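You operate a simulated robot arm through the tools that you are given. There is no shell and no other tool.

You run a simulated two-armed robot. Do the job below in one go: nothing can be reset, and whatever is moved stays where it is left.

TASK
Take the cap off the bottle that says "3" on the top of the black table and lay it down there.

Only the result counts: the job must be done as asked and must still hold three seconds after the hand-in. Knocking over, shifting, dropping, spilling or breaking anything else fails it. A push-on lid holds only when it is set on centred and level and pressed home; a screw cap is set on level and turned clockwise until tight.

THE ROBOT
Two 7-joint arms with three-finger grippers on one trunk, on a base that moves. Base frame: it is fixed to the floor where the robot stands at the start and does not move with it; the origin is under the middle of the robot, x ahead of it, y to its left, z up; the surface under the hand at the start is at about z = 85. Lengths are in cm, angles in degrees, forces in N, time in s.
The left shoulder is at the start at [4.2, 15.4, 100.7], the right one opposite. With the tool pointing down near the work surface each hand reaches from about 10 to 62 cm from the robot's upright axis, wherever it stands, measured 20 degrees to its own side. Payload 2.69 kg a hand.
Tool frame (each hand has its own): the origin (TCP) lies between the finger pads and is the grasp point; the fingertips stand 2.9 cm ahead of it; z points along the fingers, y is the line along which they close. The gripper opens to 12 cm; its body begins 7.8 cm behind the TCP.
Orientation is that of the tool frame in the base frame, as a unit quaternion [x, y, z, w]. With the fingers straight down and closing along the base's y, the tool's x points along the base's -x, its y along +y and its z along -z.

THE INTERFACE
- The arms move only by the tool move_arm. It takes "left_moves", "right_moves" or both (then of equal length, played together; a hand with none holds still); each is a list of rows, each an object of numbers (a shift or turn left out is 0, a gripper value left out holds the last): "x", "y", "z": the shift along the tool's x, y, z in cm; "wx", "wy", "wz": the turn, a rotation vector about the tool's x, y, z in degrees; "hand": the finger opening in cm, from 0 to 12. In form: [{"x": .., "y": .., "z": .., "wx": .., "wy": .., "wz": .., "hand": ..}, ...]. A call has 1 to 20 rows; each row shifts and turns the commanded pose from where the row before left it, along the tool's axes as they then stand. Rows are played at 5 a second. More than 5 cm and 8.6 degrees between two rows, or a gripper value outside its range, and nothing of the call is played. A pose out of reach is approached as far as the arm can. The call stops where the force on the tool passes 40 N (or 10 N more than at its start, if that is more) or the arm is blocked; 0.2 s more then pass. The fingers move at their own pace (about 13.62 cm/s each) and stop on an object; they squeeze with about 44 N. The grip force told is the motor's: it shows also when the fingers shut on nothing. Time passes only in rows, and 0.2 s behind the last, so rows that do not move let the fingers close. It gives the time, the measured TCP pose, the force on the tool (base axes), the opening and the grip force at its end, in the units of the frame above (readings bear some noise), with the torque about the TCP (base axes, N m) and any sound that the robot's microphone picked up.
- Cameras (640 x 400 px; columns grow to the right, rows downward): "scene" is now at [14.11, -4.53, 120.23]; the picture's right is [-0.49, -0.87, 0.00], its down [-0.09, 0.05, -1.00] and it looks along [0.87, -0.49, -0.10] (base axes); focal length 214 px, centre (320, 200). "left" rides on the left gripper at [6.3, 0, -10.4] in its tool frame; the picture's right is [0.00, 1.00, 0.00], its down [-0.83, 0.00, -0.56] and it looks along [-0.56, 0.00, 0.83] (tool axes); focal length 275 px, centre (320, 200). "right" rides on the right gripper at [6.3, 0, -10.4] in its tool frame; the picture's right is [0.00, 1.00, 0.00], its down [-0.83, 0.00, -0.56] and it looks along [-0.56, 0.00, 0.83] (tool axes); focal length 275 px, centre (320, 200). There is no depth. A picture from a camera that has moved, and an enlarged one, comes with that camera's place and axes in the base frame and with its lens.
- capture(camera): a new picture of that camera. It takes no simulated time.
- lift_body(by): moves the trunk up (or, below 0, down) by that many cm; the arms and the scene camera ride with it, the base frame stays. It gives what a move gives, with no picture.
- steer(legs): drives the robot by 1 to 6 legs, each [ahead, left, turn to the left] in cm, cm and degrees, along the robot's own axes; the way and the turn of a leg run together, so that a leg with both is an arc; at most 150 cm and 180 degrees a leg. The arms and the cameras ride along, it lands a little off, and it stops where it bumps. It gives what a move gives.
- turn_head(pan, tilt): turns the head with the scene camera to pan (to the left, within 80 degrees either way) and tilt (down, from -29 to 69), counted from straight ahead of the robot (the tilt from the chest, where the trunk bows). It gives what a move gives.
- enlarge(camera, box): a new picture of the part [left, top, right, bottom] of that camera's present view, enlarged. It takes no simulated time.
- job_done(): hands the job in; it is judged then, once.

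Nothing tells you exact positions but the pictures and the camera data. Unless the task says otherwise, let go and move clear before handing in.

The tools are called after ">>>" as a command line: name --argument value ..., lists and objects as JSON in quotes. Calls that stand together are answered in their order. move_arm: Moves the arms, as the interface text tells. Its arguments: {"type":"object","properties":{"left_moves":{"type":"array","items":{"type":"object","properties":{"x":{"type":"number"},"y":{"type":"number"},"z":{"type":"number"},"wx":{"type":"number"},"wy":{"type":"number"},"wz":{"type":"number"},"hand":{"type":"number"}}}},"right_moves":{"type":"array","items":{"type":"object","properties":{"x":{"type":"number"},"y":{"type":"number"},"z":{"type":"number"},"wx":{"type":"number"},"wy":{"type":"number"},"wz":{"type":"number"},"hand":{"type":"number"}}}}},"required":[]} The other tools are called the same way: lift_body (by) moves the trunk up or down; steer (legs) drives the base; turn_head (pan, tilt) turns the head that bears the scene camera; capture (camera) takes a picture; enlarge (camera, box) takes an enlarged picture of a part of a camera's view; job_done () hands the job in.

At the start:

```text
time_s: 0.0
left_tcp_pos: [27.83, -4.7, 114.19]
left_tcp_rot: [0.0, 1.0, 0.0, -0.001]
left_ft_force: [-1.0, -0.4, 0.7]
left_ft_torque: [-0.01, 0.0, 0.01]
left_width: 12.03
left_grasp_force: 0.0
right_tcp_pos: [36.89, -42.62, 109.12]
right_tcp_rot: [0.0, 1.0, 0.0, 0.0]
right_ft_force: [-1.2, -0.9, -0.1]
right_ft_torque: [-0.01, 0.01, -0.04]
right_width: 12.01
right_grasp_force: 0.2
trunk travel left (down, up): [-37.5, 6.3]
robot x, y, heading: [0.43, 0.1, 0.1]
head pan, tilt (commanded): [-29.6, 5.6]
```

scene: 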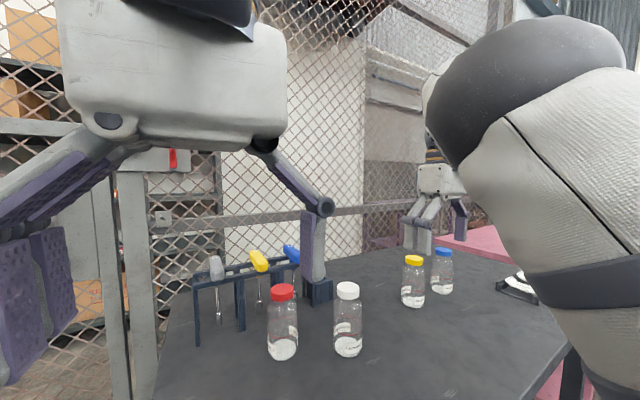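
right: 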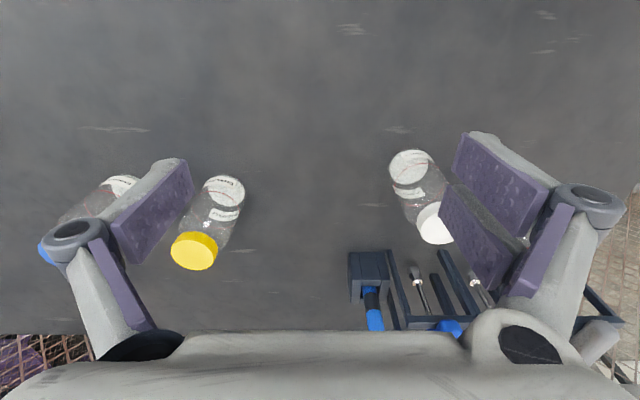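
left: 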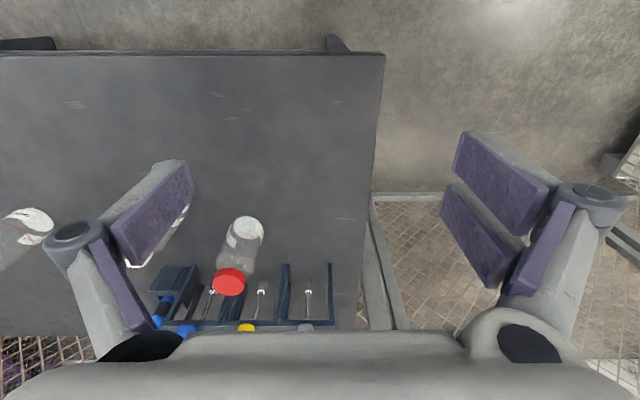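

I see four bottles on the black table (red, white, yellow and blue caps), a tool rack, and something at the right. First I'll enlarge the views to find which bottle bears the "3".

>>> enlarge --camera "scene" --box '[240, 260, 400, 380]'

>>> enlarge --camera "scene" --box '[380, 230, 480, 320]'

>>> enlarge --camera "right" --box '[40, 140, 260, 290]'

>>> enlarge --camera "left" --box '[0, 180, 300, 350]'

```text
3.33 times, centred on (320, 320) of scene
camera zoom: at [14.11, -4.53, 120.23], right [-0.49, -0.87, 0.0], down [-0.09, 0.05, -1.0], along [0.87, -0.49, -0.1], focal length 715 px, centre (320, -200)
```

zoom: 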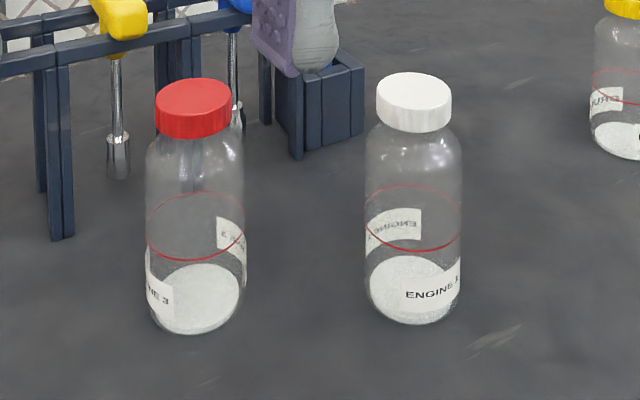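

```text
4.44 times, centred on (430, 275) of scene
camera zoom: at [14.11, -4.53, 120.23], right [-0.49, -0.87, 0.0], down [-0.09, 0.05, -1.0], along [0.87, -0.49, -0.1], focal length 953 px, centre (-169, -133)
```

zoom: 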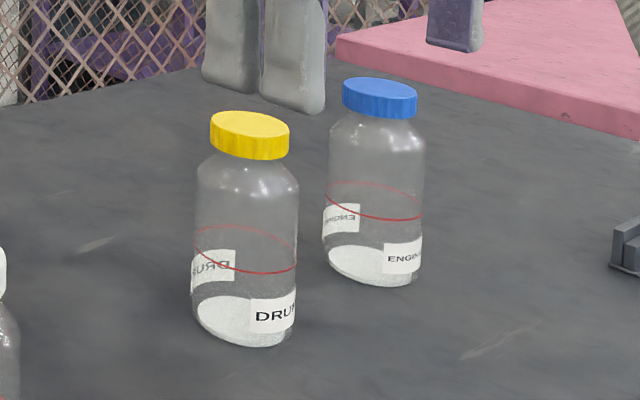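

```text
2.67 times, centred on (150, 215) of right
camera zoom: at [30.46, -42.59, 119.6], right [0.0, 1.0, 0.0], down [0.83, 0.0, 0.56], along [0.56, 0.0, -0.83], focal length 734 px, centre (773, 160)
```

zoom: 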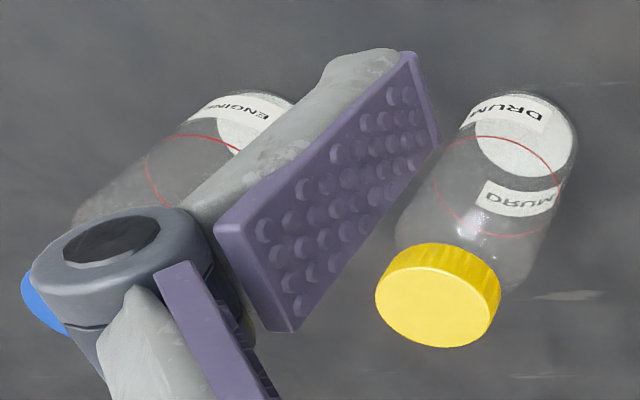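

```text
2.13 times, centred on (150, 265) of left
camera zoom: at [21.41, -4.64, 124.56], right [0.0, 1.0, 0.0], down [0.83, 0.0, 0.56], along [0.56, 0.0, -0.83], focal length 587 px, centre (683, 61)
```

zoom: 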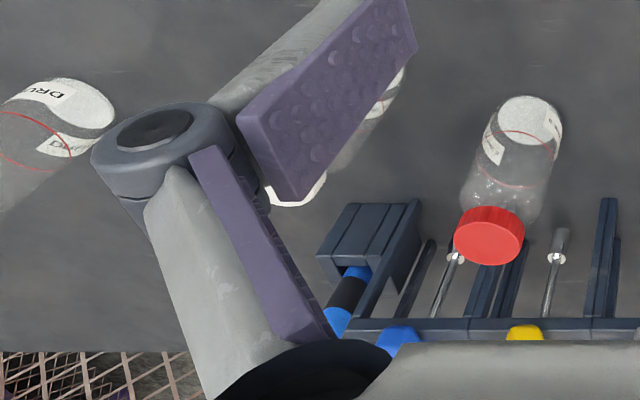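

The red-capped bottle's label seems to end in a "3", but each one has to be read. I'll zoom in further on all the labels.

>>> enlarge --camera "scene" --box '[262, 305, 312, 360]'

>>> enlarge --camera "scene" --box '[326, 305, 366, 360]'

>>> enlarge --camera "scene" --box '[395, 270, 465, 314]'

>>> enlarge --camera "right" --box '[90, 165, 250, 245]'

>>> enlarge --camera "right" --box '[380, 140, 460, 250]'

>>> enlarge --camera "left" --box '[205, 205, 275, 300]'

```text
7.27 times, centred on (287, 332) of scene
camera zoom: at [14.11, -4.53, 120.23], right [-0.49, -0.87, 0.0], down [-0.09, 0.05, -1.0], along [0.87, -0.49, -0.1], focal length 1560 px, centre (560, -764)
```

zoom: 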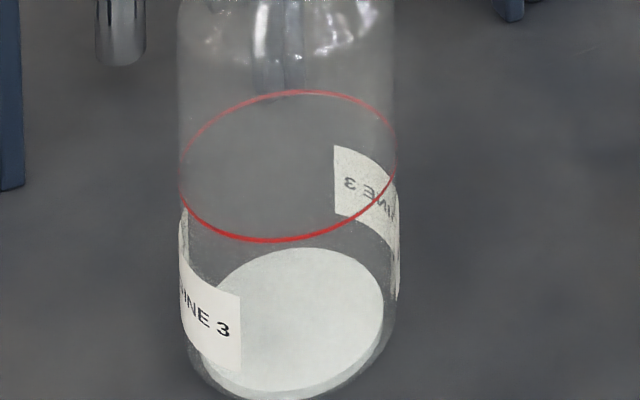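

```text
7.27 times, centred on (346, 332) of scene
camera zoom: at [14.11, -4.53, 120.23], right [-0.49, -0.87, 0.0], down [-0.09, 0.05, -1.0], along [0.87, -0.49, -0.1], focal length 1560 px, centre (131, -764)
```

zoom: 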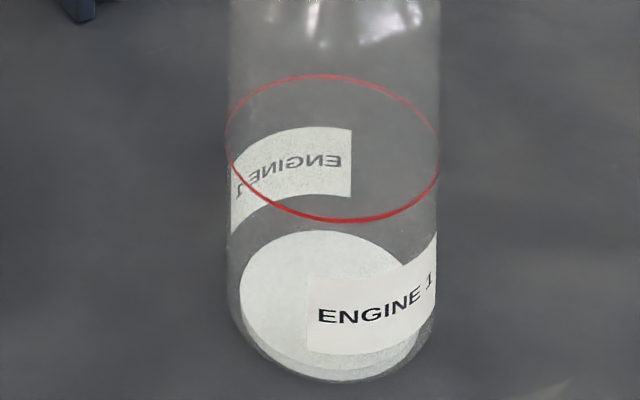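

```text
9.09 times, centred on (430, 292) of scene
camera zoom: at [14.11, -4.53, 120.23], right [-0.49, -0.87, 0.0], down [-0.09, 0.05, -1.0], along [0.87, -0.49, -0.1], focal length 1950 px, centre (-680, -636)
```

zoom: 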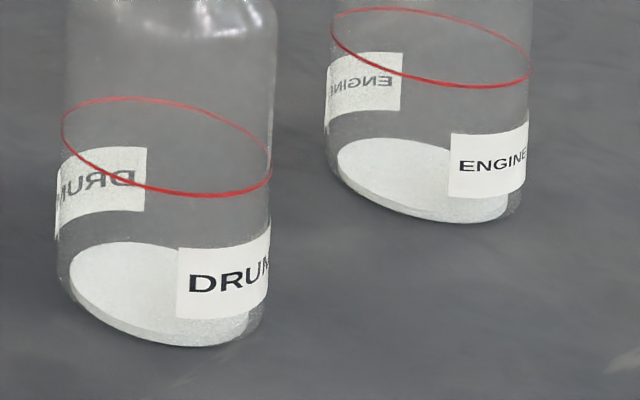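

```text
4.00 times, centred on (170, 205) of right
camera zoom: at [30.46, -42.59, 119.6], right [0.0, 1.0, 0.0], down [0.83, 0.0, 0.56], along [0.56, 0.0, -0.83], focal length 1101 px, centre (920, 180)
```

zoom: 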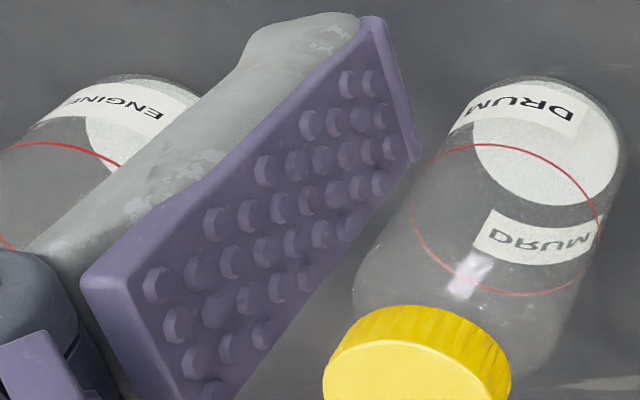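

```text
3.64 times, centred on (420, 195) of right
camera zoom: at [30.46, -42.59, 119.6], right [0.0, 1.0, 0.0], down [0.83, 0.0, 0.56], along [0.56, 0.0, -0.83], focal length 1001 px, centre (-44, 218)
```

zoom: 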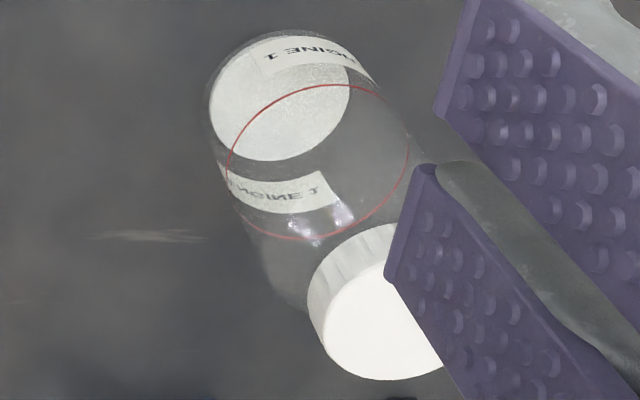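

```text
4.21 times, centred on (240, 252) of left
camera zoom: at [21.41, -4.64, 124.56], right [0.0, 1.0, 0.0], down [0.83, 0.0, 0.56], along [0.56, 0.0, -0.83], focal length 1159 px, centre (657, -21)
```

zoom: 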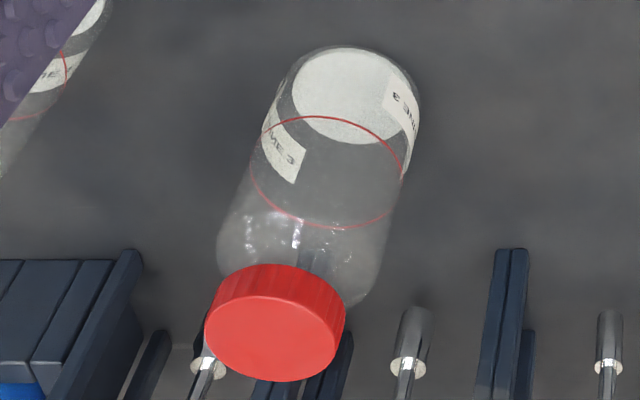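

The red-capped bottle reads "...INE 3" and the white one "ENGINE 1". By triangulation the red bottle stands at about (53.5, -18), with its cap top at z≈98. I'll turn the head for a better look at the table, the rack and both hands.

>>> turn_head --pan -22 --tilt 28

>>> capture --camera "scene"

>>> enlarge --camera "right" --box '[400, 100, 640, 400]'

```text
time_s: 0.9
left_tcp_pos: [27.74, -4.69, 114.11]
left_tcp_rot: [-0.002, 1.0, 0.0, -0.001]
left_ft_force: [0.0, -0.2, -0.1]
left_ft_torque: [0.01, -0.02, -0.03]
left_width: 12.0
left_grasp_force: 0.0
right_tcp_pos: [36.82, -42.64, 109.07]
right_tcp_rot: [0.0, 1.0, 0.0, 0.0]
right_ft_force: [1.0, 0.0, 0.7]
right_ft_torque: [-0.04, -0.03, -0.04]
right_width: 12.02
right_grasp_force: 0.1
trunk travel left (down, up): [-37.5, 6.3]
robot x, y, heading: [0.13, -0.08, 0.1]
head pan, tilt (commanded): [-22.0, 28.0]
```

```text
taken
camera scene: at [14.59, -3.82, 117.82], right [-0.41, -0.91, 0.0], down [-0.32, 0.14, -0.94], along [0.85, -0.39, -0.35], focal length 214 px, centre (320, 200)
```

scene: 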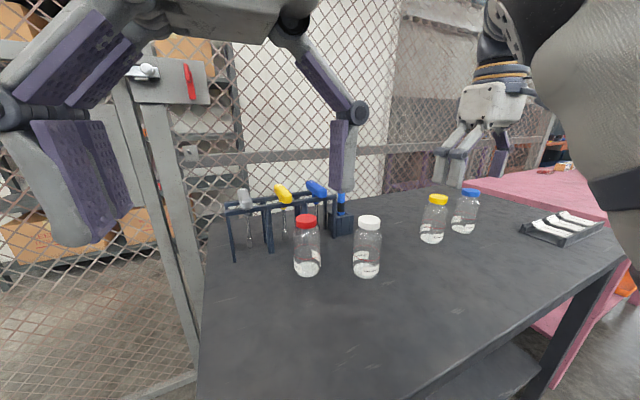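

```text
1.33 times, centred on (520, 250) of right
camera zoom: at [30.46, -42.59, 119.56], right [0.0, 1.0, 0.0], down [0.83, 0.0, 0.56], along [0.56, 0.0, -0.83], focal length 367 px, centre (53, 133)
```

zoom: 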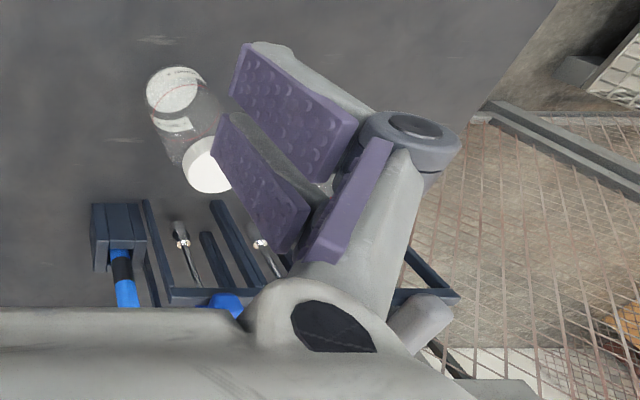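

The right arm is above the table and the rack stands just behind the red bottle. I'll zoom in on the area round the red bottle to measure the rack and bottle positions.

>>> enlarge --camera "scene" --box '[215, 170, 395, 290]'

>>> enlarge --camera "left" --box '[130, 200, 350, 350]'

>>> enlarge --camera "scene" --box '[410, 50, 570, 200]'

```text
3.33 times, centred on (305, 230) of scene
camera zoom: at [14.59, -3.82, 117.82], right [-0.41, -0.91, 0.0], down [-0.32, 0.14, -0.94], along [0.85, -0.39, -0.35], focal length 715 px, centre (370, 100)
```

zoom: 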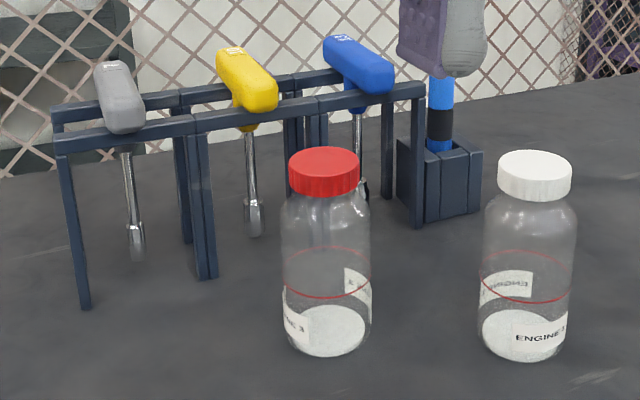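

```text
2.67 times, centred on (240, 275) of left
camera zoom: at [21.59, -4.58, 124.52], right [0.0, 1.0, 0.0], down [0.83, 0.0, 0.55], along [0.55, 0.0, -0.83], focal length 734 px, centre (533, 0)
```

zoom: 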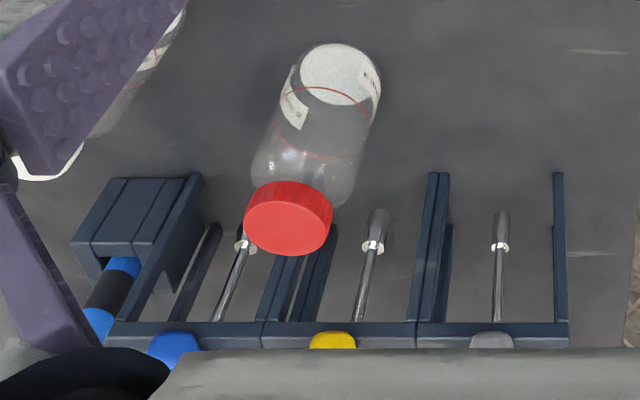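

```text
2.67 times, centred on (490, 125) of scene
camera zoom: at [14.59, -3.82, 117.82], right [-0.41, -0.91, 0.0], down [-0.32, 0.14, -0.94], along [0.85, -0.39, -0.35], focal length 572 px, centre (-133, 400)
```

zoom: 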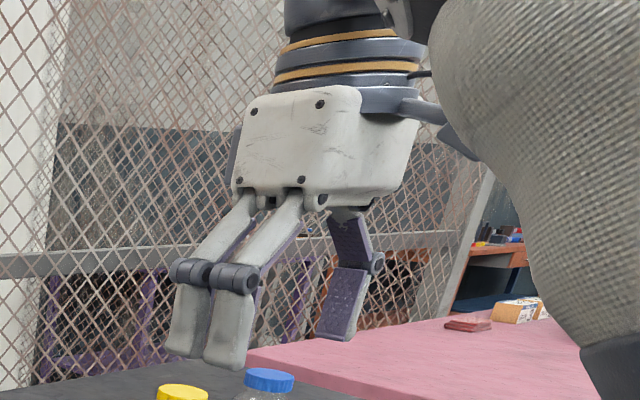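

The rack front is at x≈63, the red bottle at about (53, -18) with its cap top at z≈98 and about 4.4 cm wide, and the white bottle at (46.6, -30). I plan to hold the red bottle's body with the left hand from the front-left, tilted, and to take the cap with the right hand from above. First the left hand gets reoriented well clear of everything.

>>> move_arm --left_moves '[{"x": -3.3, "hand": 8.8}, {"x": -3.3}, {"x": -3.4}, {"wz": 8.4}, {"wz": 8.4}, {"wz": 8.4}, {"wz": 8.4}, {"wz": 8.4}, {"wy": -8.5}, {"wy": -8.5}, {"wy": -8.5}, {"wy": -8.5}, {"wy": -8.5}, {"wy": -8.5}, {"wy": -8.5}, {}]'

>>> capture --camera "left"

>>> capture --camera "scene"

```text
time_s: 4.3
left_tcp_pos: [37.61, -4.86, 114.21]
left_tcp_rot: [0.31, 0.81, -0.178, 0.464]
left_ft_force: [-0.1, -0.3, 1.4]
left_ft_torque: [-0.01, 0.0, 0.01]
left_width: 8.8
left_grasp_force: 0.2
right_tcp_pos: [36.83, -42.63, 109.12]
right_tcp_rot: [0.0, 1.0, 0.0, 0.0]
right_ft_force: [-0.2, -0.9, 0.1]
right_ft_torque: [-0.02, 0.0, -0.03]
right_width: 11.99
right_grasp_force: 0.0
trunk travel left (down, up): [-37.5, 6.3]
robot x, y, heading: [0.38, 0.1, -0.0]
head pan, tilt (commanded): [-22.0, 28.0]
```

```text
taken
camera left: at [28.67, 3.46, 113.98], right [0.67, 0.74, 0.0], down [-0.05, 0.04, 1.0], along [0.74, -0.67, 0.06], focal length 275 px, centre (320, 200)
```

left: 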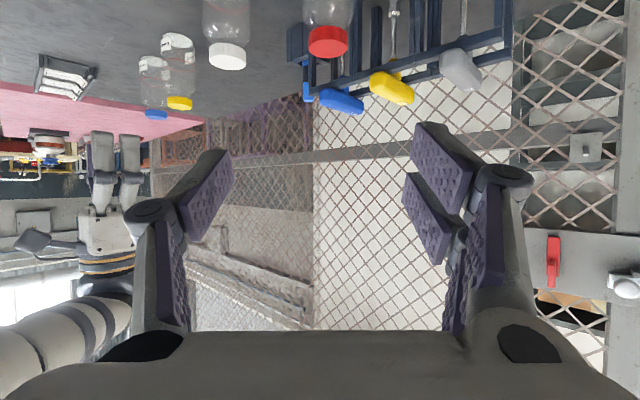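

```text
taken
camera scene: at [14.57, -3.42, 116.61], right [-0.37, -0.93, 0.0], down [-0.44, 0.18, -0.88], along [0.82, -0.33, -0.47], focal length 214 px, centre (320, 200)
```

scene: 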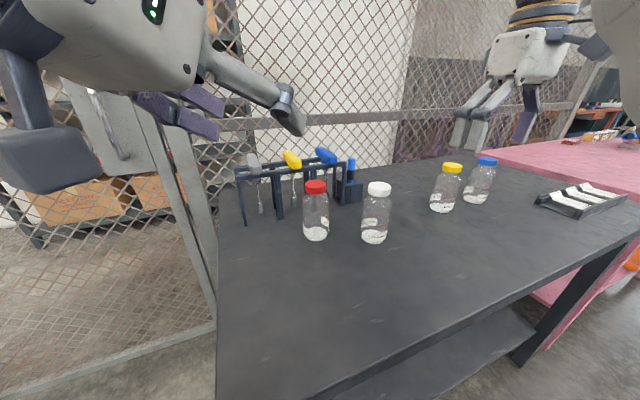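

The left hand is now tilted and pointing toward the bottle, as wanted. Next I'll lower it in free space to about z≈100, well short of the bottle, and check.

>>> move_arm --left_moves '[{"x": 2.07, "z": 1.22}, {"x": 2.07, "z": 1.22}, {"x": 2.07, "z": 1.22}, {"x": 2.07, "z": 1.22}, {"x": 2.07, "z": 1.22}, {"x": 2.07, "z": 1.22}, {}]'

>>> capture --camera "left"

>>> capture --camera "scene"

```text
time_s: 5.9
left_tcp_pos: [37.58, -4.77, 99.85]
left_tcp_rot: [0.31, 0.81, -0.178, 0.464]
left_ft_force: [-0.5, 0.0, 0.3]
left_ft_torque: [0.02, -0.02, 0.01]
left_width: 8.78
left_grasp_force: 0.0
right_tcp_pos: [36.75, -42.75, 109.12]
right_tcp_rot: [0.0, 1.0, 0.0, 0.001]
right_ft_force: [0.0, 0.3, 1.0]
right_ft_torque: [0.02, 0.02, -0.03]
right_width: 12.01
right_grasp_force: 0.1
trunk travel left (down, up): [-37.5, 6.3]
robot x, y, heading: [0.28, 0.29, 0.2]
head pan, tilt (commanded): [-22.0, 28.0]
```

```text
taken
camera left: at [28.61, 3.45, 99.56], right [0.67, 0.74, 0.0], down [-0.05, 0.04, 1.0], along [0.74, -0.67, 0.06], focal length 275 px, centre (320, 200)
```

left: 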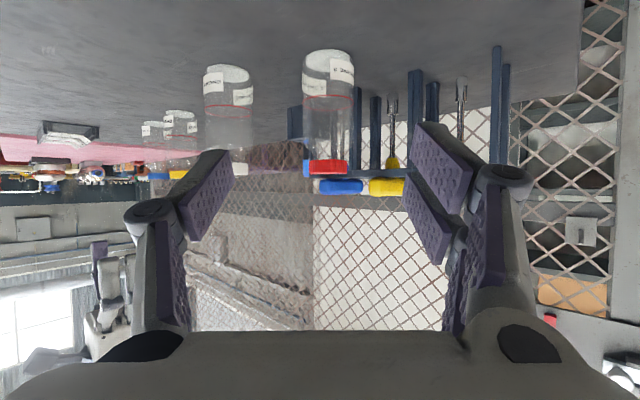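

```text
taken
camera scene: at [14.55, -3.41, 116.61], right [-0.37, -0.93, 0.0], down [-0.44, 0.18, -0.88], along [0.82, -0.33, -0.47], focal length 214 px, centre (320, 200)
```

scene: 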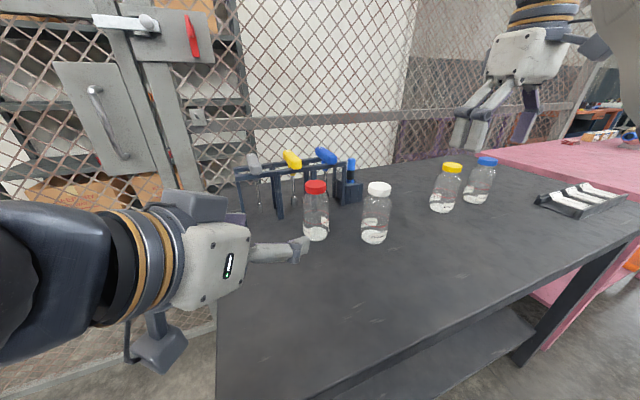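

The left hand lowered fine and the bottle lies about 20 cm ahead and 1 cm to the hand's +y side. I'll lower to grasp height z≈90.5 and centre sideways, still well back.

>>> move_arm --left_moves '[{"x": 2.0, "y": 0.24, "z": 1.18}, {"x": 2.0, "y": 0.24, "z": 1.18}, {"x": 2.0, "y": 0.24, "z": 1.18}, {"x": 2.0, "y": 0.23, "z": 1.18}, {}]'

>>> capture --camera "left"

>>> capture --camera "scene"

```text
time_s: 7.1
left_tcp_pos: [38.31, -4.02, 90.61]
left_tcp_rot: [0.311, 0.81, -0.178, 0.464]
left_ft_force: [-0.5, 0.5, -0.6]
left_ft_torque: [0.01, 0.02, 0.01]
left_width: 8.79
left_grasp_force: 0.1
right_tcp_pos: [36.76, -42.63, 109.11]
right_tcp_rot: [0.0, 1.0, 0.0, 0.0]
right_ft_force: [-0.7, -0.5, 0.5]
right_ft_torque: [0.01, 0.0, 0.0]
right_width: 12.02
right_grasp_force: 0.1
trunk travel left (down, up): [-37.5, 6.3]
robot x, y, heading: [-0.24, 0.13, 0.0]
head pan, tilt (commanded): [-22.0, 28.0]
```

```text
taken
camera left: at [29.18, 4.17, 90.34], right [0.67, 0.74, 0.0], down [-0.05, 0.04, 1.0], along [0.74, -0.67, 0.06], focal length 275 px, centre (320, 200)
```

left: 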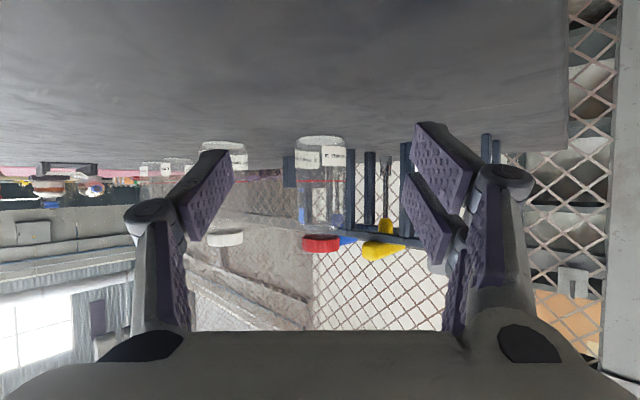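

```text
taken
camera scene: at [14.55, -3.41, 116.61], right [-0.37, -0.93, 0.0], down [-0.44, 0.18, -0.88], along [0.82, -0.33, -0.47], focal length 214 px, centre (320, 200)
```

scene: 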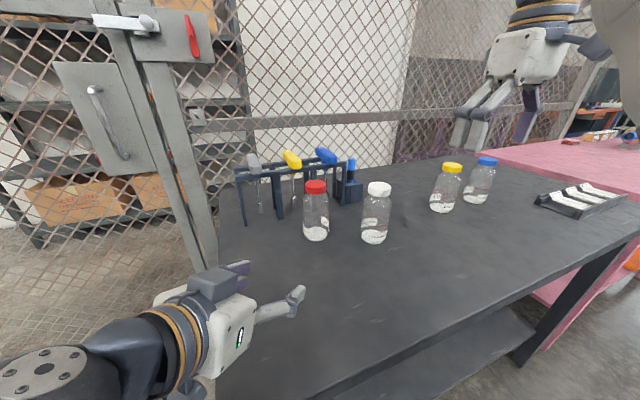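

The bottle is centred in the left hand's view. I'll advance 10 cm horizontally toward it and re-check the alignment.

>>> move_arm --left_moves '[{"x": -1.02, "z": 1.724}, {"x": -1.02, "z": 1.724}, {"x": -1.02, "z": 1.724}, {"x": -1.02, "z": 1.724}, {"x": -1.02, "z": 1.724}, {}]'

>>> capture --camera "left"

>>> capture --camera "scene"

```text
time_s: 8.5
left_tcp_pos: [45.81, -10.66, 90.57]
left_tcp_rot: [0.31, 0.81, -0.178, 0.464]
left_ft_force: [0.3, -0.2, -0.8]
left_ft_torque: [-0.01, -0.02, 0.0]
left_width: 8.78
left_grasp_force: 0.1
right_tcp_pos: [36.77, -42.58, 109.18]
right_tcp_rot: [0.0, 1.0, 0.0, 0.0]
right_ft_force: [-0.2, 0.0, -0.3]
right_ft_torque: [-0.02, -0.01, 0.01]
right_width: 12.0
right_grasp_force: 0.1
trunk travel left (down, up): [-37.5, 6.3]
robot x, y, heading: [-0.04, -0.14, -0.1]
head pan, tilt (commanded): [-22.0, 28.0]
```

```text
taken
camera left: at [36.76, -2.4, 90.33], right [0.67, 0.74, 0.0], down [-0.05, 0.04, 1.0], along [0.74, -0.67, 0.06], focal length 275 px, centre (320, 200)
```

left: 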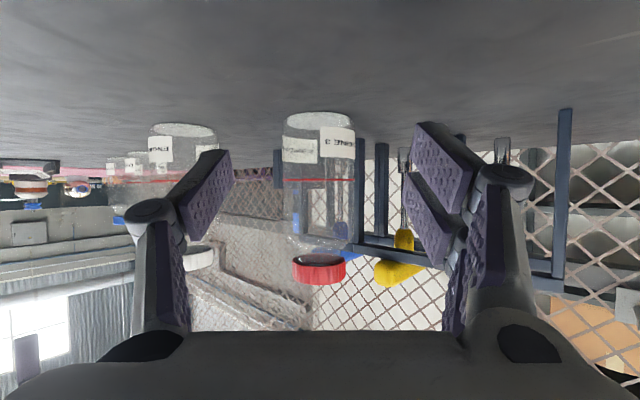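

```text
taken
camera scene: at [14.56, -3.4, 116.61], right [-0.37, -0.93, 0.0], down [-0.44, 0.18, -0.88], along [0.82, -0.33, -0.47], focal length 214 px, centre (320, 200)
```

scene: 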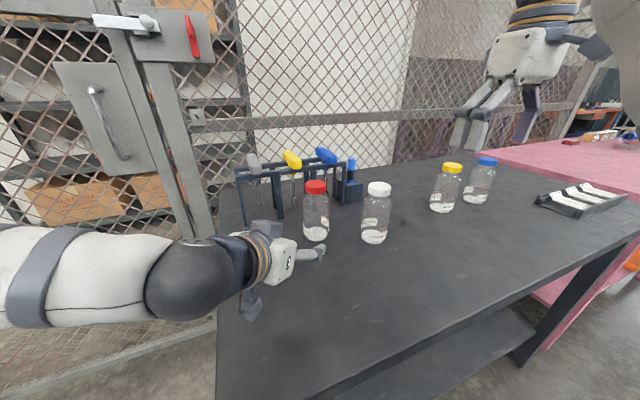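

The label now reads "ENGINE 3" plainly and the bottle is centred between the fingers, about 10.3 cm ahead of the TCP. I'll advance slowly to straddle it.

>>> move_arm --left_moves '[{"x": -0.61, "z": 1.034}, {"x": -0.61, "z": 1.034}, {"x": -0.61, "z": 1.034}, {"x": -0.61, "z": 1.034}, {"x": -0.61, "z": 1.034}, {}]'

>>> capture --camera "left"

```text
time_s: 9.9
left_tcp_pos: [50.33, -14.74, 90.69]
left_tcp_rot: [0.31, 0.811, -0.177, 0.463]
left_ft_force: [-0.4, 0.8, -0.9]
left_ft_torque: [0.04, 0.0, 0.0]
left_width: 8.8
left_grasp_force: 0.1
right_tcp_pos: [36.96, -42.59, 109.08]
right_tcp_rot: [0.0, 1.0, 0.0, 0.0]
right_ft_force: [0.0, 0.2, 0.0]
right_ft_torque: [-0.01, -0.01, -0.03]
right_width: 11.97
right_grasp_force: 0.1
trunk travel left (down, up): [-37.5, 6.3]
robot x, y, heading: [-0.27, 0.32, -0.2]
head pan, tilt (commanded): [-22.0, 28.0]
```

```text
taken
camera left: at [41.25, -6.47, 90.46], right [0.67, 0.74, 0.0], down [-0.05, 0.04, 1.0], along [0.74, -0.67, 0.06], focal length 275 px, centre (320, 200)
```

left: 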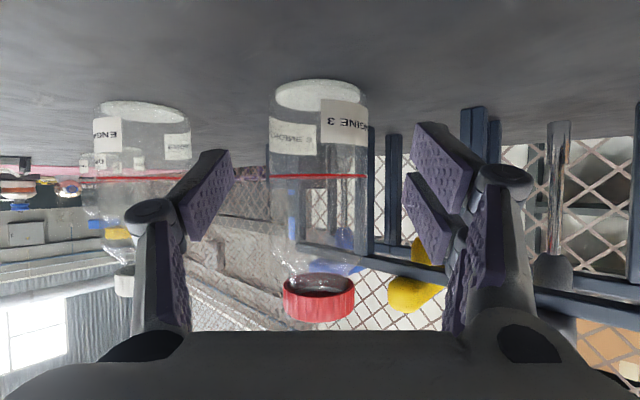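

Still centred; about 4.3 cm remain. I'll advance 3.8 cm more so that the pads straddle the bottle.

>>> move_arm --left_moves '[{"x": -0.48, "z": 0.82}, {"x": -0.48, "z": 0.82}, {"x": -0.48, "z": 0.82}, {"x": -0.48, "z": 0.82}, {}]'

>>> capture --camera "left"

>>> capture --camera "scene"

```text
time_s: 11.1
left_tcp_pos: [53.04, -17.34, 90.66]
left_tcp_rot: [0.311, 0.811, -0.177, 0.463]
left_ft_force: [0.0, 0.3, 0.2]
left_ft_torque: [0.0, -0.01, -0.03]
left_width: 8.79
left_grasp_force: 0.0
right_tcp_pos: [36.82, -42.6, 109.12]
right_tcp_rot: [0.0, 1.0, 0.0, 0.0]
right_ft_force: [-0.4, -0.6, 1.0]
right_ft_torque: [-0.01, 0.0, 0.03]
right_width: 12.0
right_grasp_force: 0.0
trunk travel left (down, up): [-37.5, 6.3]
robot x, y, heading: [-0.08, 0.4, 0.1]
head pan, tilt (commanded): [-22.0, 28.0]
```

```text
taken
camera left: at [44.0, -9.04, 90.45], right [0.67, 0.74, 0.0], down [-0.05, 0.04, 1.0], along [0.74, -0.67, 0.06], focal length 275 px, centre (320, 200)
```

left: 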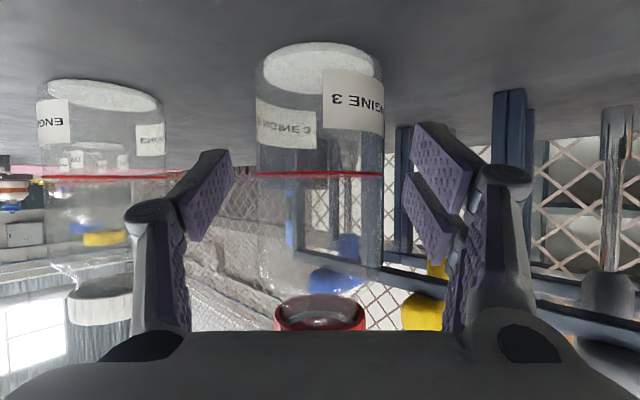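

```text
taken
camera scene: at [14.57, -3.4, 116.61], right [-0.37, -0.93, 0.0], down [-0.44, 0.18, -0.88], along [0.82, -0.33, -0.47], focal length 214 px, centre (320, 200)
```

scene: 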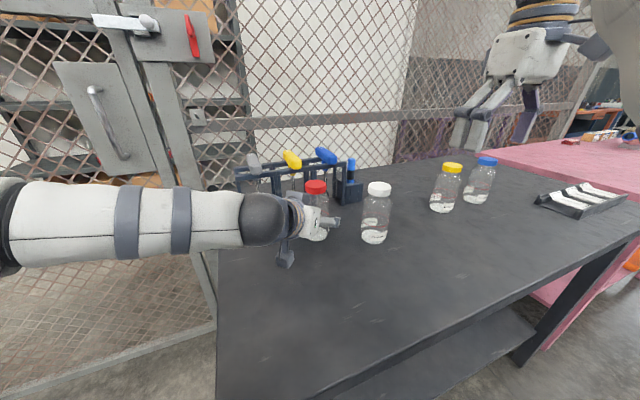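

The bottle is centred between the pads with under 1 cm still to go. I'll nudge forward 0.6 cm, then close the left fingers gently on the body.

>>> move_arm --left_moves '[{"x": -0.15, "z": 0.26}, {"x": -0.15, "z": 0.26}, {}, {"hand": 8.0}, {"hand": 7.4}, {"hand": 6.9}, {"hand": 6.5}, {"hand": 6.2}, {"hand": 5.9}, {"hand": 5.6}, {"hand": 5.2}, {}]'

>>> capture --camera "left"

>>> capture --camera "scene"

```text
time_s: 13.7
left_tcp_pos: [53.63, -17.79, 90.64]
left_tcp_rot: [0.31, 0.81, -0.178, 0.464]
left_ft_force: [-0.1, 0.4, 1.2]
left_ft_torque: [0.08, -0.03, 0.01]
left_width: 5.68
left_grasp_force: 44.2
right_tcp_pos: [36.73, -42.6, 109.12]
right_tcp_rot: [0.0, 1.0, 0.0, -0.001]
right_ft_force: [0.1, 0.5, 0.7]
right_ft_torque: [0.02, -0.01, 0.01]
right_width: 12.01
right_grasp_force: 0.0
trunk travel left (down, up): [-37.5, 6.3]
robot x, y, heading: [0.0, -0.21, 0.1]
head pan, tilt (commanded): [-22.0, 28.0]
```

```text
taken
camera left: at [44.47, -9.45, 90.44], right [0.67, 0.74, 0.0], down [-0.05, 0.04, 1.0], along [0.74, -0.67, 0.06], focal length 275 px, centre (320, 200)
```

left: 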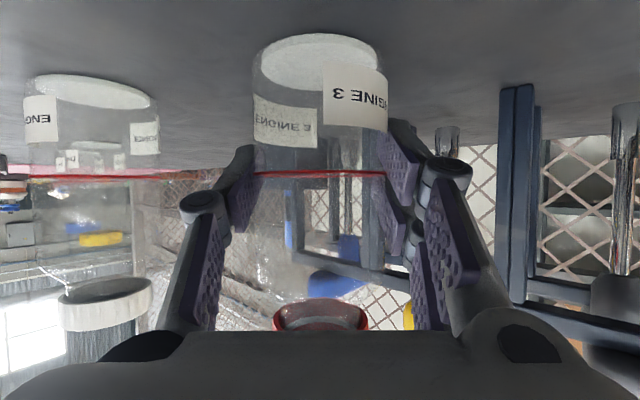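

```text
taken
camera scene: at [14.56, -3.4, 116.61], right [-0.37, -0.93, 0.0], down [-0.44, 0.18, -0.88], along [0.82, -0.33, -0.47], focal length 214 px, centre (320, 200)
```

scene: 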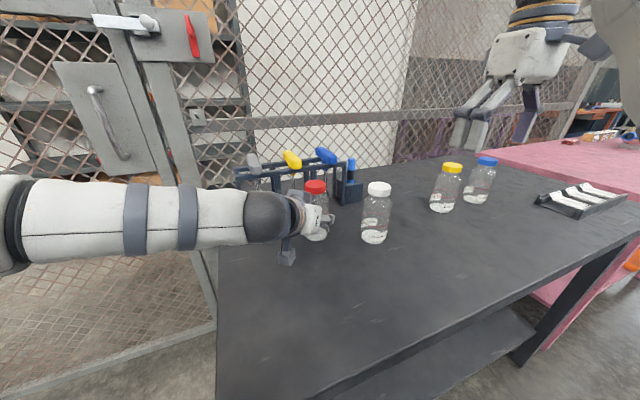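

The left hand holds the bottle body firmly (width 5.7, 44 N) and the bottle stands upright at about (53.5, -17.8). Now I'll raise the right hand a little, narrow its opening, and bring it over the cap, still high up.

>>> move_arm --right_moves '[{"z": -2, "hand": 7.0}, {"z": -2}, {"x": -1.66, "y": 2.48}, {"x": -1.66, "y": 2.48}, {"x": -1.66, "y": 2.48}, {"x": -1.66, "y": 2.48}, {"x": -1.66, "y": 2.48}, {"x": -1.66, "y": 2.48}, {"x": -1.66, "y": 2.48}, {"x": -1.66, "y": 2.48}, {"x": -1.66, "y": 2.48}, {"x": -1.66, "y": 2.48}, {}, {}]'

>>> capture --camera "right"

>>> capture --camera "scene"

```text
time_s: 16.7
left_tcp_pos: [53.42, -17.76, 90.59]
left_tcp_rot: [0.311, 0.81, -0.177, 0.464]
left_ft_force: [-1.3, -0.4, 1.9]
left_ft_torque: [0.07, -0.07, -0.02]
left_width: 5.65
left_grasp_force: 44.5
right_tcp_pos: [49.31, -22.05, 112.16]
right_tcp_rot: [0.0, 1.0, 0.0, 0.002]
right_ft_force: [-0.1, -0.5, -0.3]
right_ft_torque: [0.0, -0.03, 0.0]
right_width: 7.01
right_grasp_force: 0.2
right hand out of reach, approached as far as the arm can: row 9, 10, 11, 12
trunk travel left (down, up): [-37.5, 6.3]
robot x, y, heading: [-0.08, 0.21, -0.3]
head pan, tilt (commanded): [-22.0, 28.0]
```

```text
taken
camera right: at [42.87, -21.97, 122.62], right [0.0, 1.0, 0.0], down [0.83, 0.0, 0.56], along [0.56, 0.0, -0.83], focal length 275 px, centre (320, 200)
```

right: 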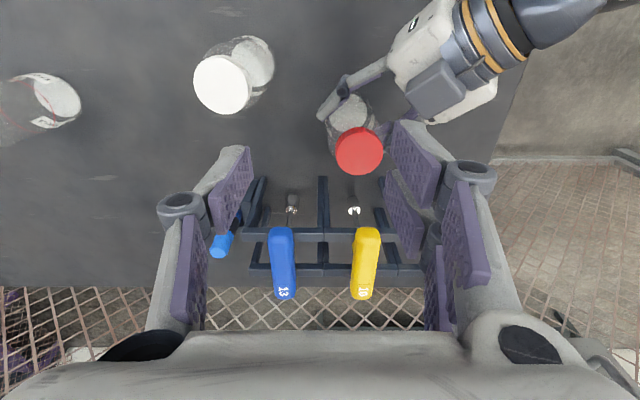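

```text
taken
camera scene: at [14.55, -3.4, 116.61], right [-0.37, -0.93, 0.0], down [-0.44, 0.18, -0.88], along [0.82, -0.33, -0.47], focal length 214 px, centre (320, 200)
```

scene: 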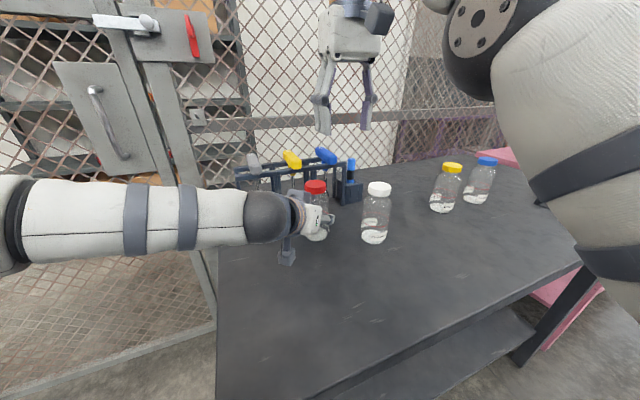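

The target is just out of reach at that height, because the wrist is high above the shoulder. I'll come down a bit, with the fingertips still above the cap, and see how the commanded position is tracked.

>>> move_arm --right_moves '[{"z": 1}, {"z": 1}, {}]'

```text
time_s: 17.5
left_tcp_pos: [53.55, -17.69, 90.66]
left_tcp_rot: [0.311, 0.811, -0.178, 0.464]
left_ft_force: [-1.0, -0.5, 2.3]
left_ft_torque: [0.05, -0.07, 0.01]
left_width: 5.67
left_grasp_force: 43.7
right_tcp_pos: [49.31, -21.86, 110.29]
right_tcp_rot: [0.0, 1.0, 0.0, 0.001]
right_ft_force: [-0.4, -0.3, 0.3]
right_ft_torque: [-0.01, -0.03, 0.0]
right_width: 6.97
right_grasp_force: 0.0
trunk travel left (down, up): [-37.5, 6.3]
robot x, y, heading: [-0.06, -0.34, -0.2]
head pan, tilt (commanded): [-22.0, 28.0]
```

The commanded pose follows the achieved one. I'll go down to z≈106, then shift over the cap.

>>> move_arm --right_moves '[{"z": 1.4}, {"z": 1.4}, {"z": 1.4}, {"x": -1.4, "y": 1.35}, {"x": -1.4, "y": 1.35}, {"x": -1.35, "y": 1.35}, {}]'

>>> capture --camera "right"

>>> capture --camera "scene"

```text
time_s: 19.1
left_tcp_pos: [53.49, -17.75, 90.69]
left_tcp_rot: [0.31, 0.811, -0.177, 0.464]
left_ft_force: [-0.2, 0.5, 2.9]
left_ft_torque: [0.08, -0.11, 0.0]
left_width: 5.66
left_grasp_force: 43.6
right_tcp_pos: [53.31, -17.87, 105.81]
right_tcp_rot: [0.0, 1.0, 0.0, 0.0]
right_ft_force: [0.8, 0.1, -0.2]
right_ft_torque: [0.03, 0.04, -0.01]
right_width: 6.99
right_grasp_force: 0.2
trunk travel left (down, up): [-37.5, 6.3]
robot x, y, heading: [-0.06, 0.24, 0.0]
head pan, tilt (commanded): [-22.0, 28.0]
```

```text
taken
camera right: at [46.97, -17.71, 116.3], right [0.0, 1.0, 0.0], down [0.83, 0.0, 0.56], along [0.56, 0.0, -0.83], focal length 275 px, centre (320, 200)
```

right: 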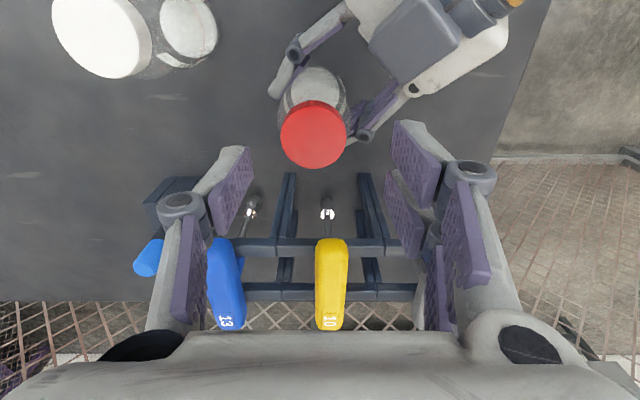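

```text
taken
camera scene: at [14.54, -3.41, 116.61], right [-0.37, -0.93, 0.0], down [-0.44, 0.18, -0.88], along [0.82, -0.33, -0.47], focal length 214 px, centre (320, 200)
```

scene: 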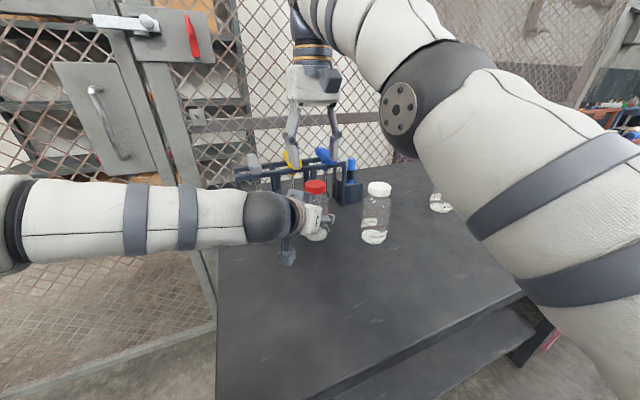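

The right hand is over the cap; the picture puts the cap centre at about (53.7, -18.1), only a few mm off. I'll zoom in to refine before descending.

>>> enlarge --camera "right" --box '[240, 50, 400, 190]'

>>> enlarge --camera "scene" --box '[260, 60, 400, 260]'

```text
2.86 times, centred on (320, 120) of right
camera zoom: at [46.97, -17.71, 116.3], right [0.0, 1.0, 0.0], down [0.83, 0.0, 0.56], along [0.56, 0.0, -0.83], focal length 786 px, centre (320, 429)
```

zoom: 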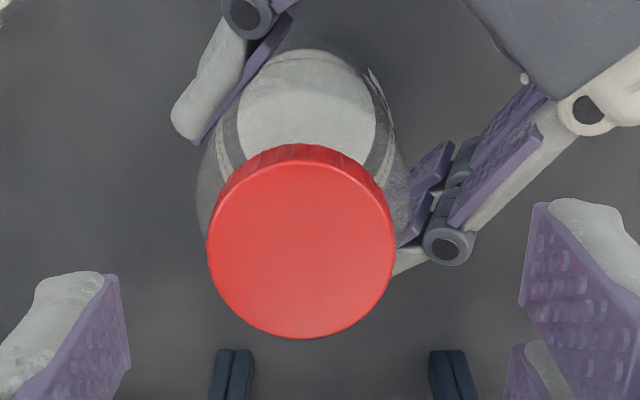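

```text
2.00 times, centred on (330, 160) of scene
camera zoom: at [14.54, -3.41, 116.61], right [-0.37, -0.93, 0.0], down [-0.44, 0.18, -0.88], along [0.82, -0.33, -0.47], focal length 429 px, centre (300, 280)
```

zoom: 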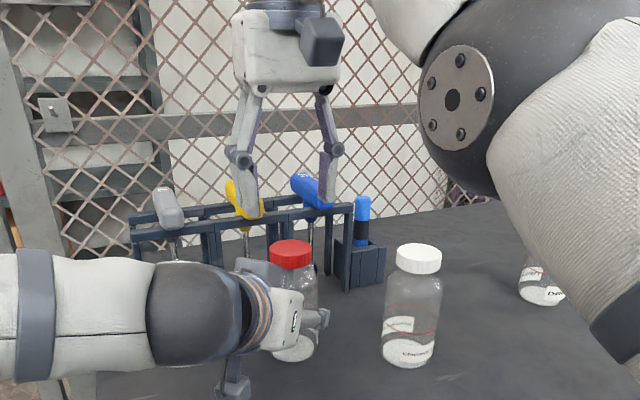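

The cap centre is about 0.65 cm further out (+x) and 0.45 cm further right than the TCP. I'll apply that correction and, while still raised clear of everything, dry-run the counter-clockwise wrist turn to learn its range.

>>> move_arm --right_moves '[{"x": -0.65, "y": -0.45, "hand": 6.4}, {"wz": -8.5}, {"wz": -8.5}, {"wz": -8.5}, {"wz": -8.5}, {"wz": -8.5}, {"wz": -8.5}, {"wz": -8.5}, {"wz": -8.5}, {"wz": -8.5}, {"wz": -8.5}, {"wz": -8.5}, {"wz": -8.5}, {"wz": -8.5}, {"wz": -8.5}, {"wz": -8.5}, {"wz": -8.5}, {"wz": -8.5}, {"wz": -8.5}, {}]'

>>> capture --camera "right"

>>> capture --camera "scene"

```text
time_s: 23.3
left_tcp_pos: [53.48, -17.79, 90.55]
left_tcp_rot: [0.31, 0.81, -0.178, 0.465]
left_ft_force: [-0.6, 0.7, 2.6]
left_ft_torque: [0.04, -0.1, 0.01]
left_width: 5.68
left_grasp_force: 44.1
right_tcp_pos: [53.47, -18.59, 105.7]
right_tcp_rot: [0.973, -0.232, 0.0, 0.0]
right_ft_force: [-0.4, 0.2, 0.0]
right_ft_torque: [0.02, -0.03, 0.01]
right_width: 6.4
right_grasp_force: 0.0
right hand out of reach, approached as far as the arm can: row 1
trunk travel left (down, up): [-37.5, 6.3]
robot x, y, heading: [0.14, 0.04, 0.0]
head pan, tilt (commanded): [-22.0, 28.0]
```

```text
taken
camera right: at [58.99, -21.28, 116.15], right [-0.45, -0.89, 0.0], down [-0.74, 0.37, 0.56], along [-0.5, 0.25, -0.83], focal length 275 px, centre (320, 200)
```

right: 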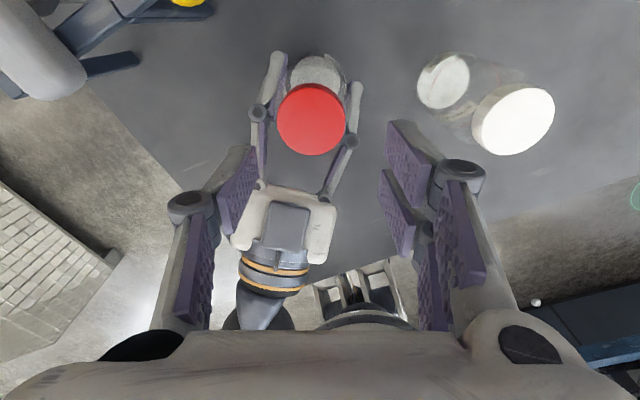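

```text
taken
camera scene: at [14.55, -3.4, 116.61], right [-0.37, -0.93, 0.0], down [-0.44, 0.18, -0.88], along [0.82, -0.33, -0.47], focal length 214 px, centre (320, 200)
```

scene: 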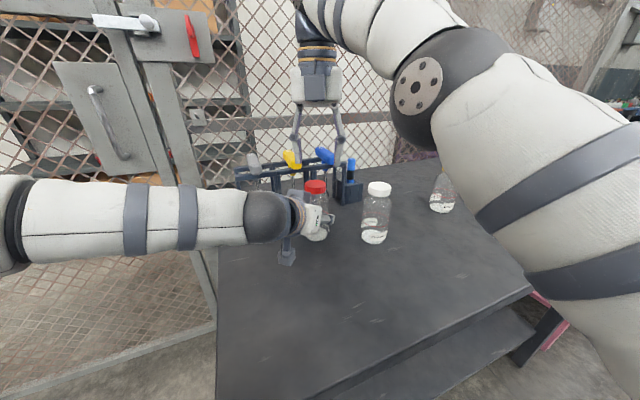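

The wrist turns at least 153° counter-clockwise freely. I'll turn it back clockwise by 170° while raised, then descend a bit so the position can be corrected within reach.

>>> move_arm --right_moves '[{"wz": 8.5}, {"wz": 8.5}, {"wz": 8.5}, {"wz": 8.5}, {"wz": 8.5}, {"wz": 8.5}, {"wz": 8.5}, {"wz": 8.5}, {"wz": 8.5}, {"wz": 8.5}, {"wz": 8.5}, {"wz": 8.5}, {"wz": 8.5}, {"wz": 8.5}, {"wz": 8.5}, {"wz": 8.5}, {"wz": 8.5}, {"wz": 8.5}, {"wz": 8.5}, {"wz": 8.5}]'

>>> move_arm --right_moves '[{"z": 1.0}, {"z": 1.0}, {}]'

>>> capture --camera "right"

>>> enlarge --camera "right" --box '[240, 50, 400, 190]'

```text
time_s: 27.5
left_tcp_pos: [53.45, -17.72, 90.7]
left_tcp_rot: [0.31, 0.811, -0.177, 0.464]
left_ft_force: [-0.1, 0.0, 2.5]
left_ft_torque: [0.08, -0.03, -0.01]
left_width: 5.66
left_grasp_force: 44.4
right_tcp_pos: [53.48, -18.6, 105.75]
right_tcp_rot: [0.149, 0.989, 0.0, 0.0]
right_ft_force: [0.4, 0.8, -0.1]
right_ft_torque: [-0.01, 0.0, 0.02]
right_width: 6.42
right_grasp_force: 0.1
trunk travel left (down, up): [-37.5, 6.3]
robot x, y, heading: [-0.01, -0.08, 0.1]
head pan, tilt (commanded): [-22.0, 28.0]
```

```text
time_s: 28.3
left_tcp_pos: [53.5, -17.76, 90.63]
left_tcp_rot: [0.311, 0.81, -0.178, 0.464]
left_ft_force: [-0.3, -0.4, 2.4]
left_ft_torque: [0.06, -0.08, -0.01]
left_width: 5.67
left_grasp_force: 44.1
right_tcp_pos: [53.45, -18.44, 103.71]
right_tcp_rot: [0.148, 0.989, 0.0, 0.001]
right_ft_force: [0.8, -0.3, 0.2]
right_ft_torque: [0.01, 0.01, -0.01]
right_width: 6.39
right_grasp_force: 0.1
trunk travel left (down, up): [-37.5, 6.3]
robot x, y, heading: [-0.24, 0.38, -0.3]
head pan, tilt (commanded): [-22.0, 28.0]
```

```text
taken
camera right: at [47.31, -16.58, 114.17], right [0.29, 0.96, 0.0], down [0.8, -0.24, 0.56], along [0.53, -0.16, -0.83], focal length 275 px, centre (320, 200)
```

right: 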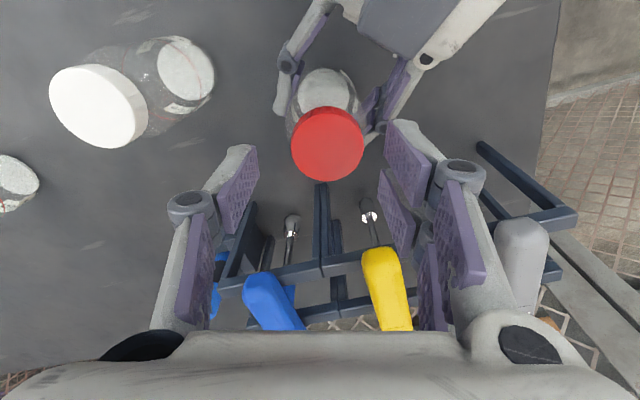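

```text
2.86 times, centred on (320, 120) of right
camera zoom: at [47.31, -16.58, 114.17], right [0.29, 0.96, 0.0], down [0.8, -0.24, 0.56], along [0.53, -0.16, -0.83], focal length 786 px, centre (320, 429)
```

zoom: 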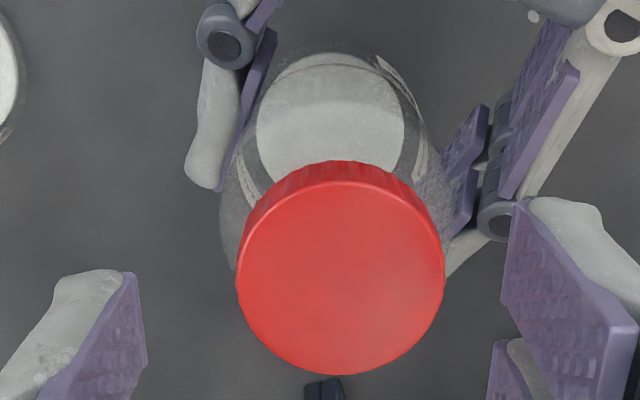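

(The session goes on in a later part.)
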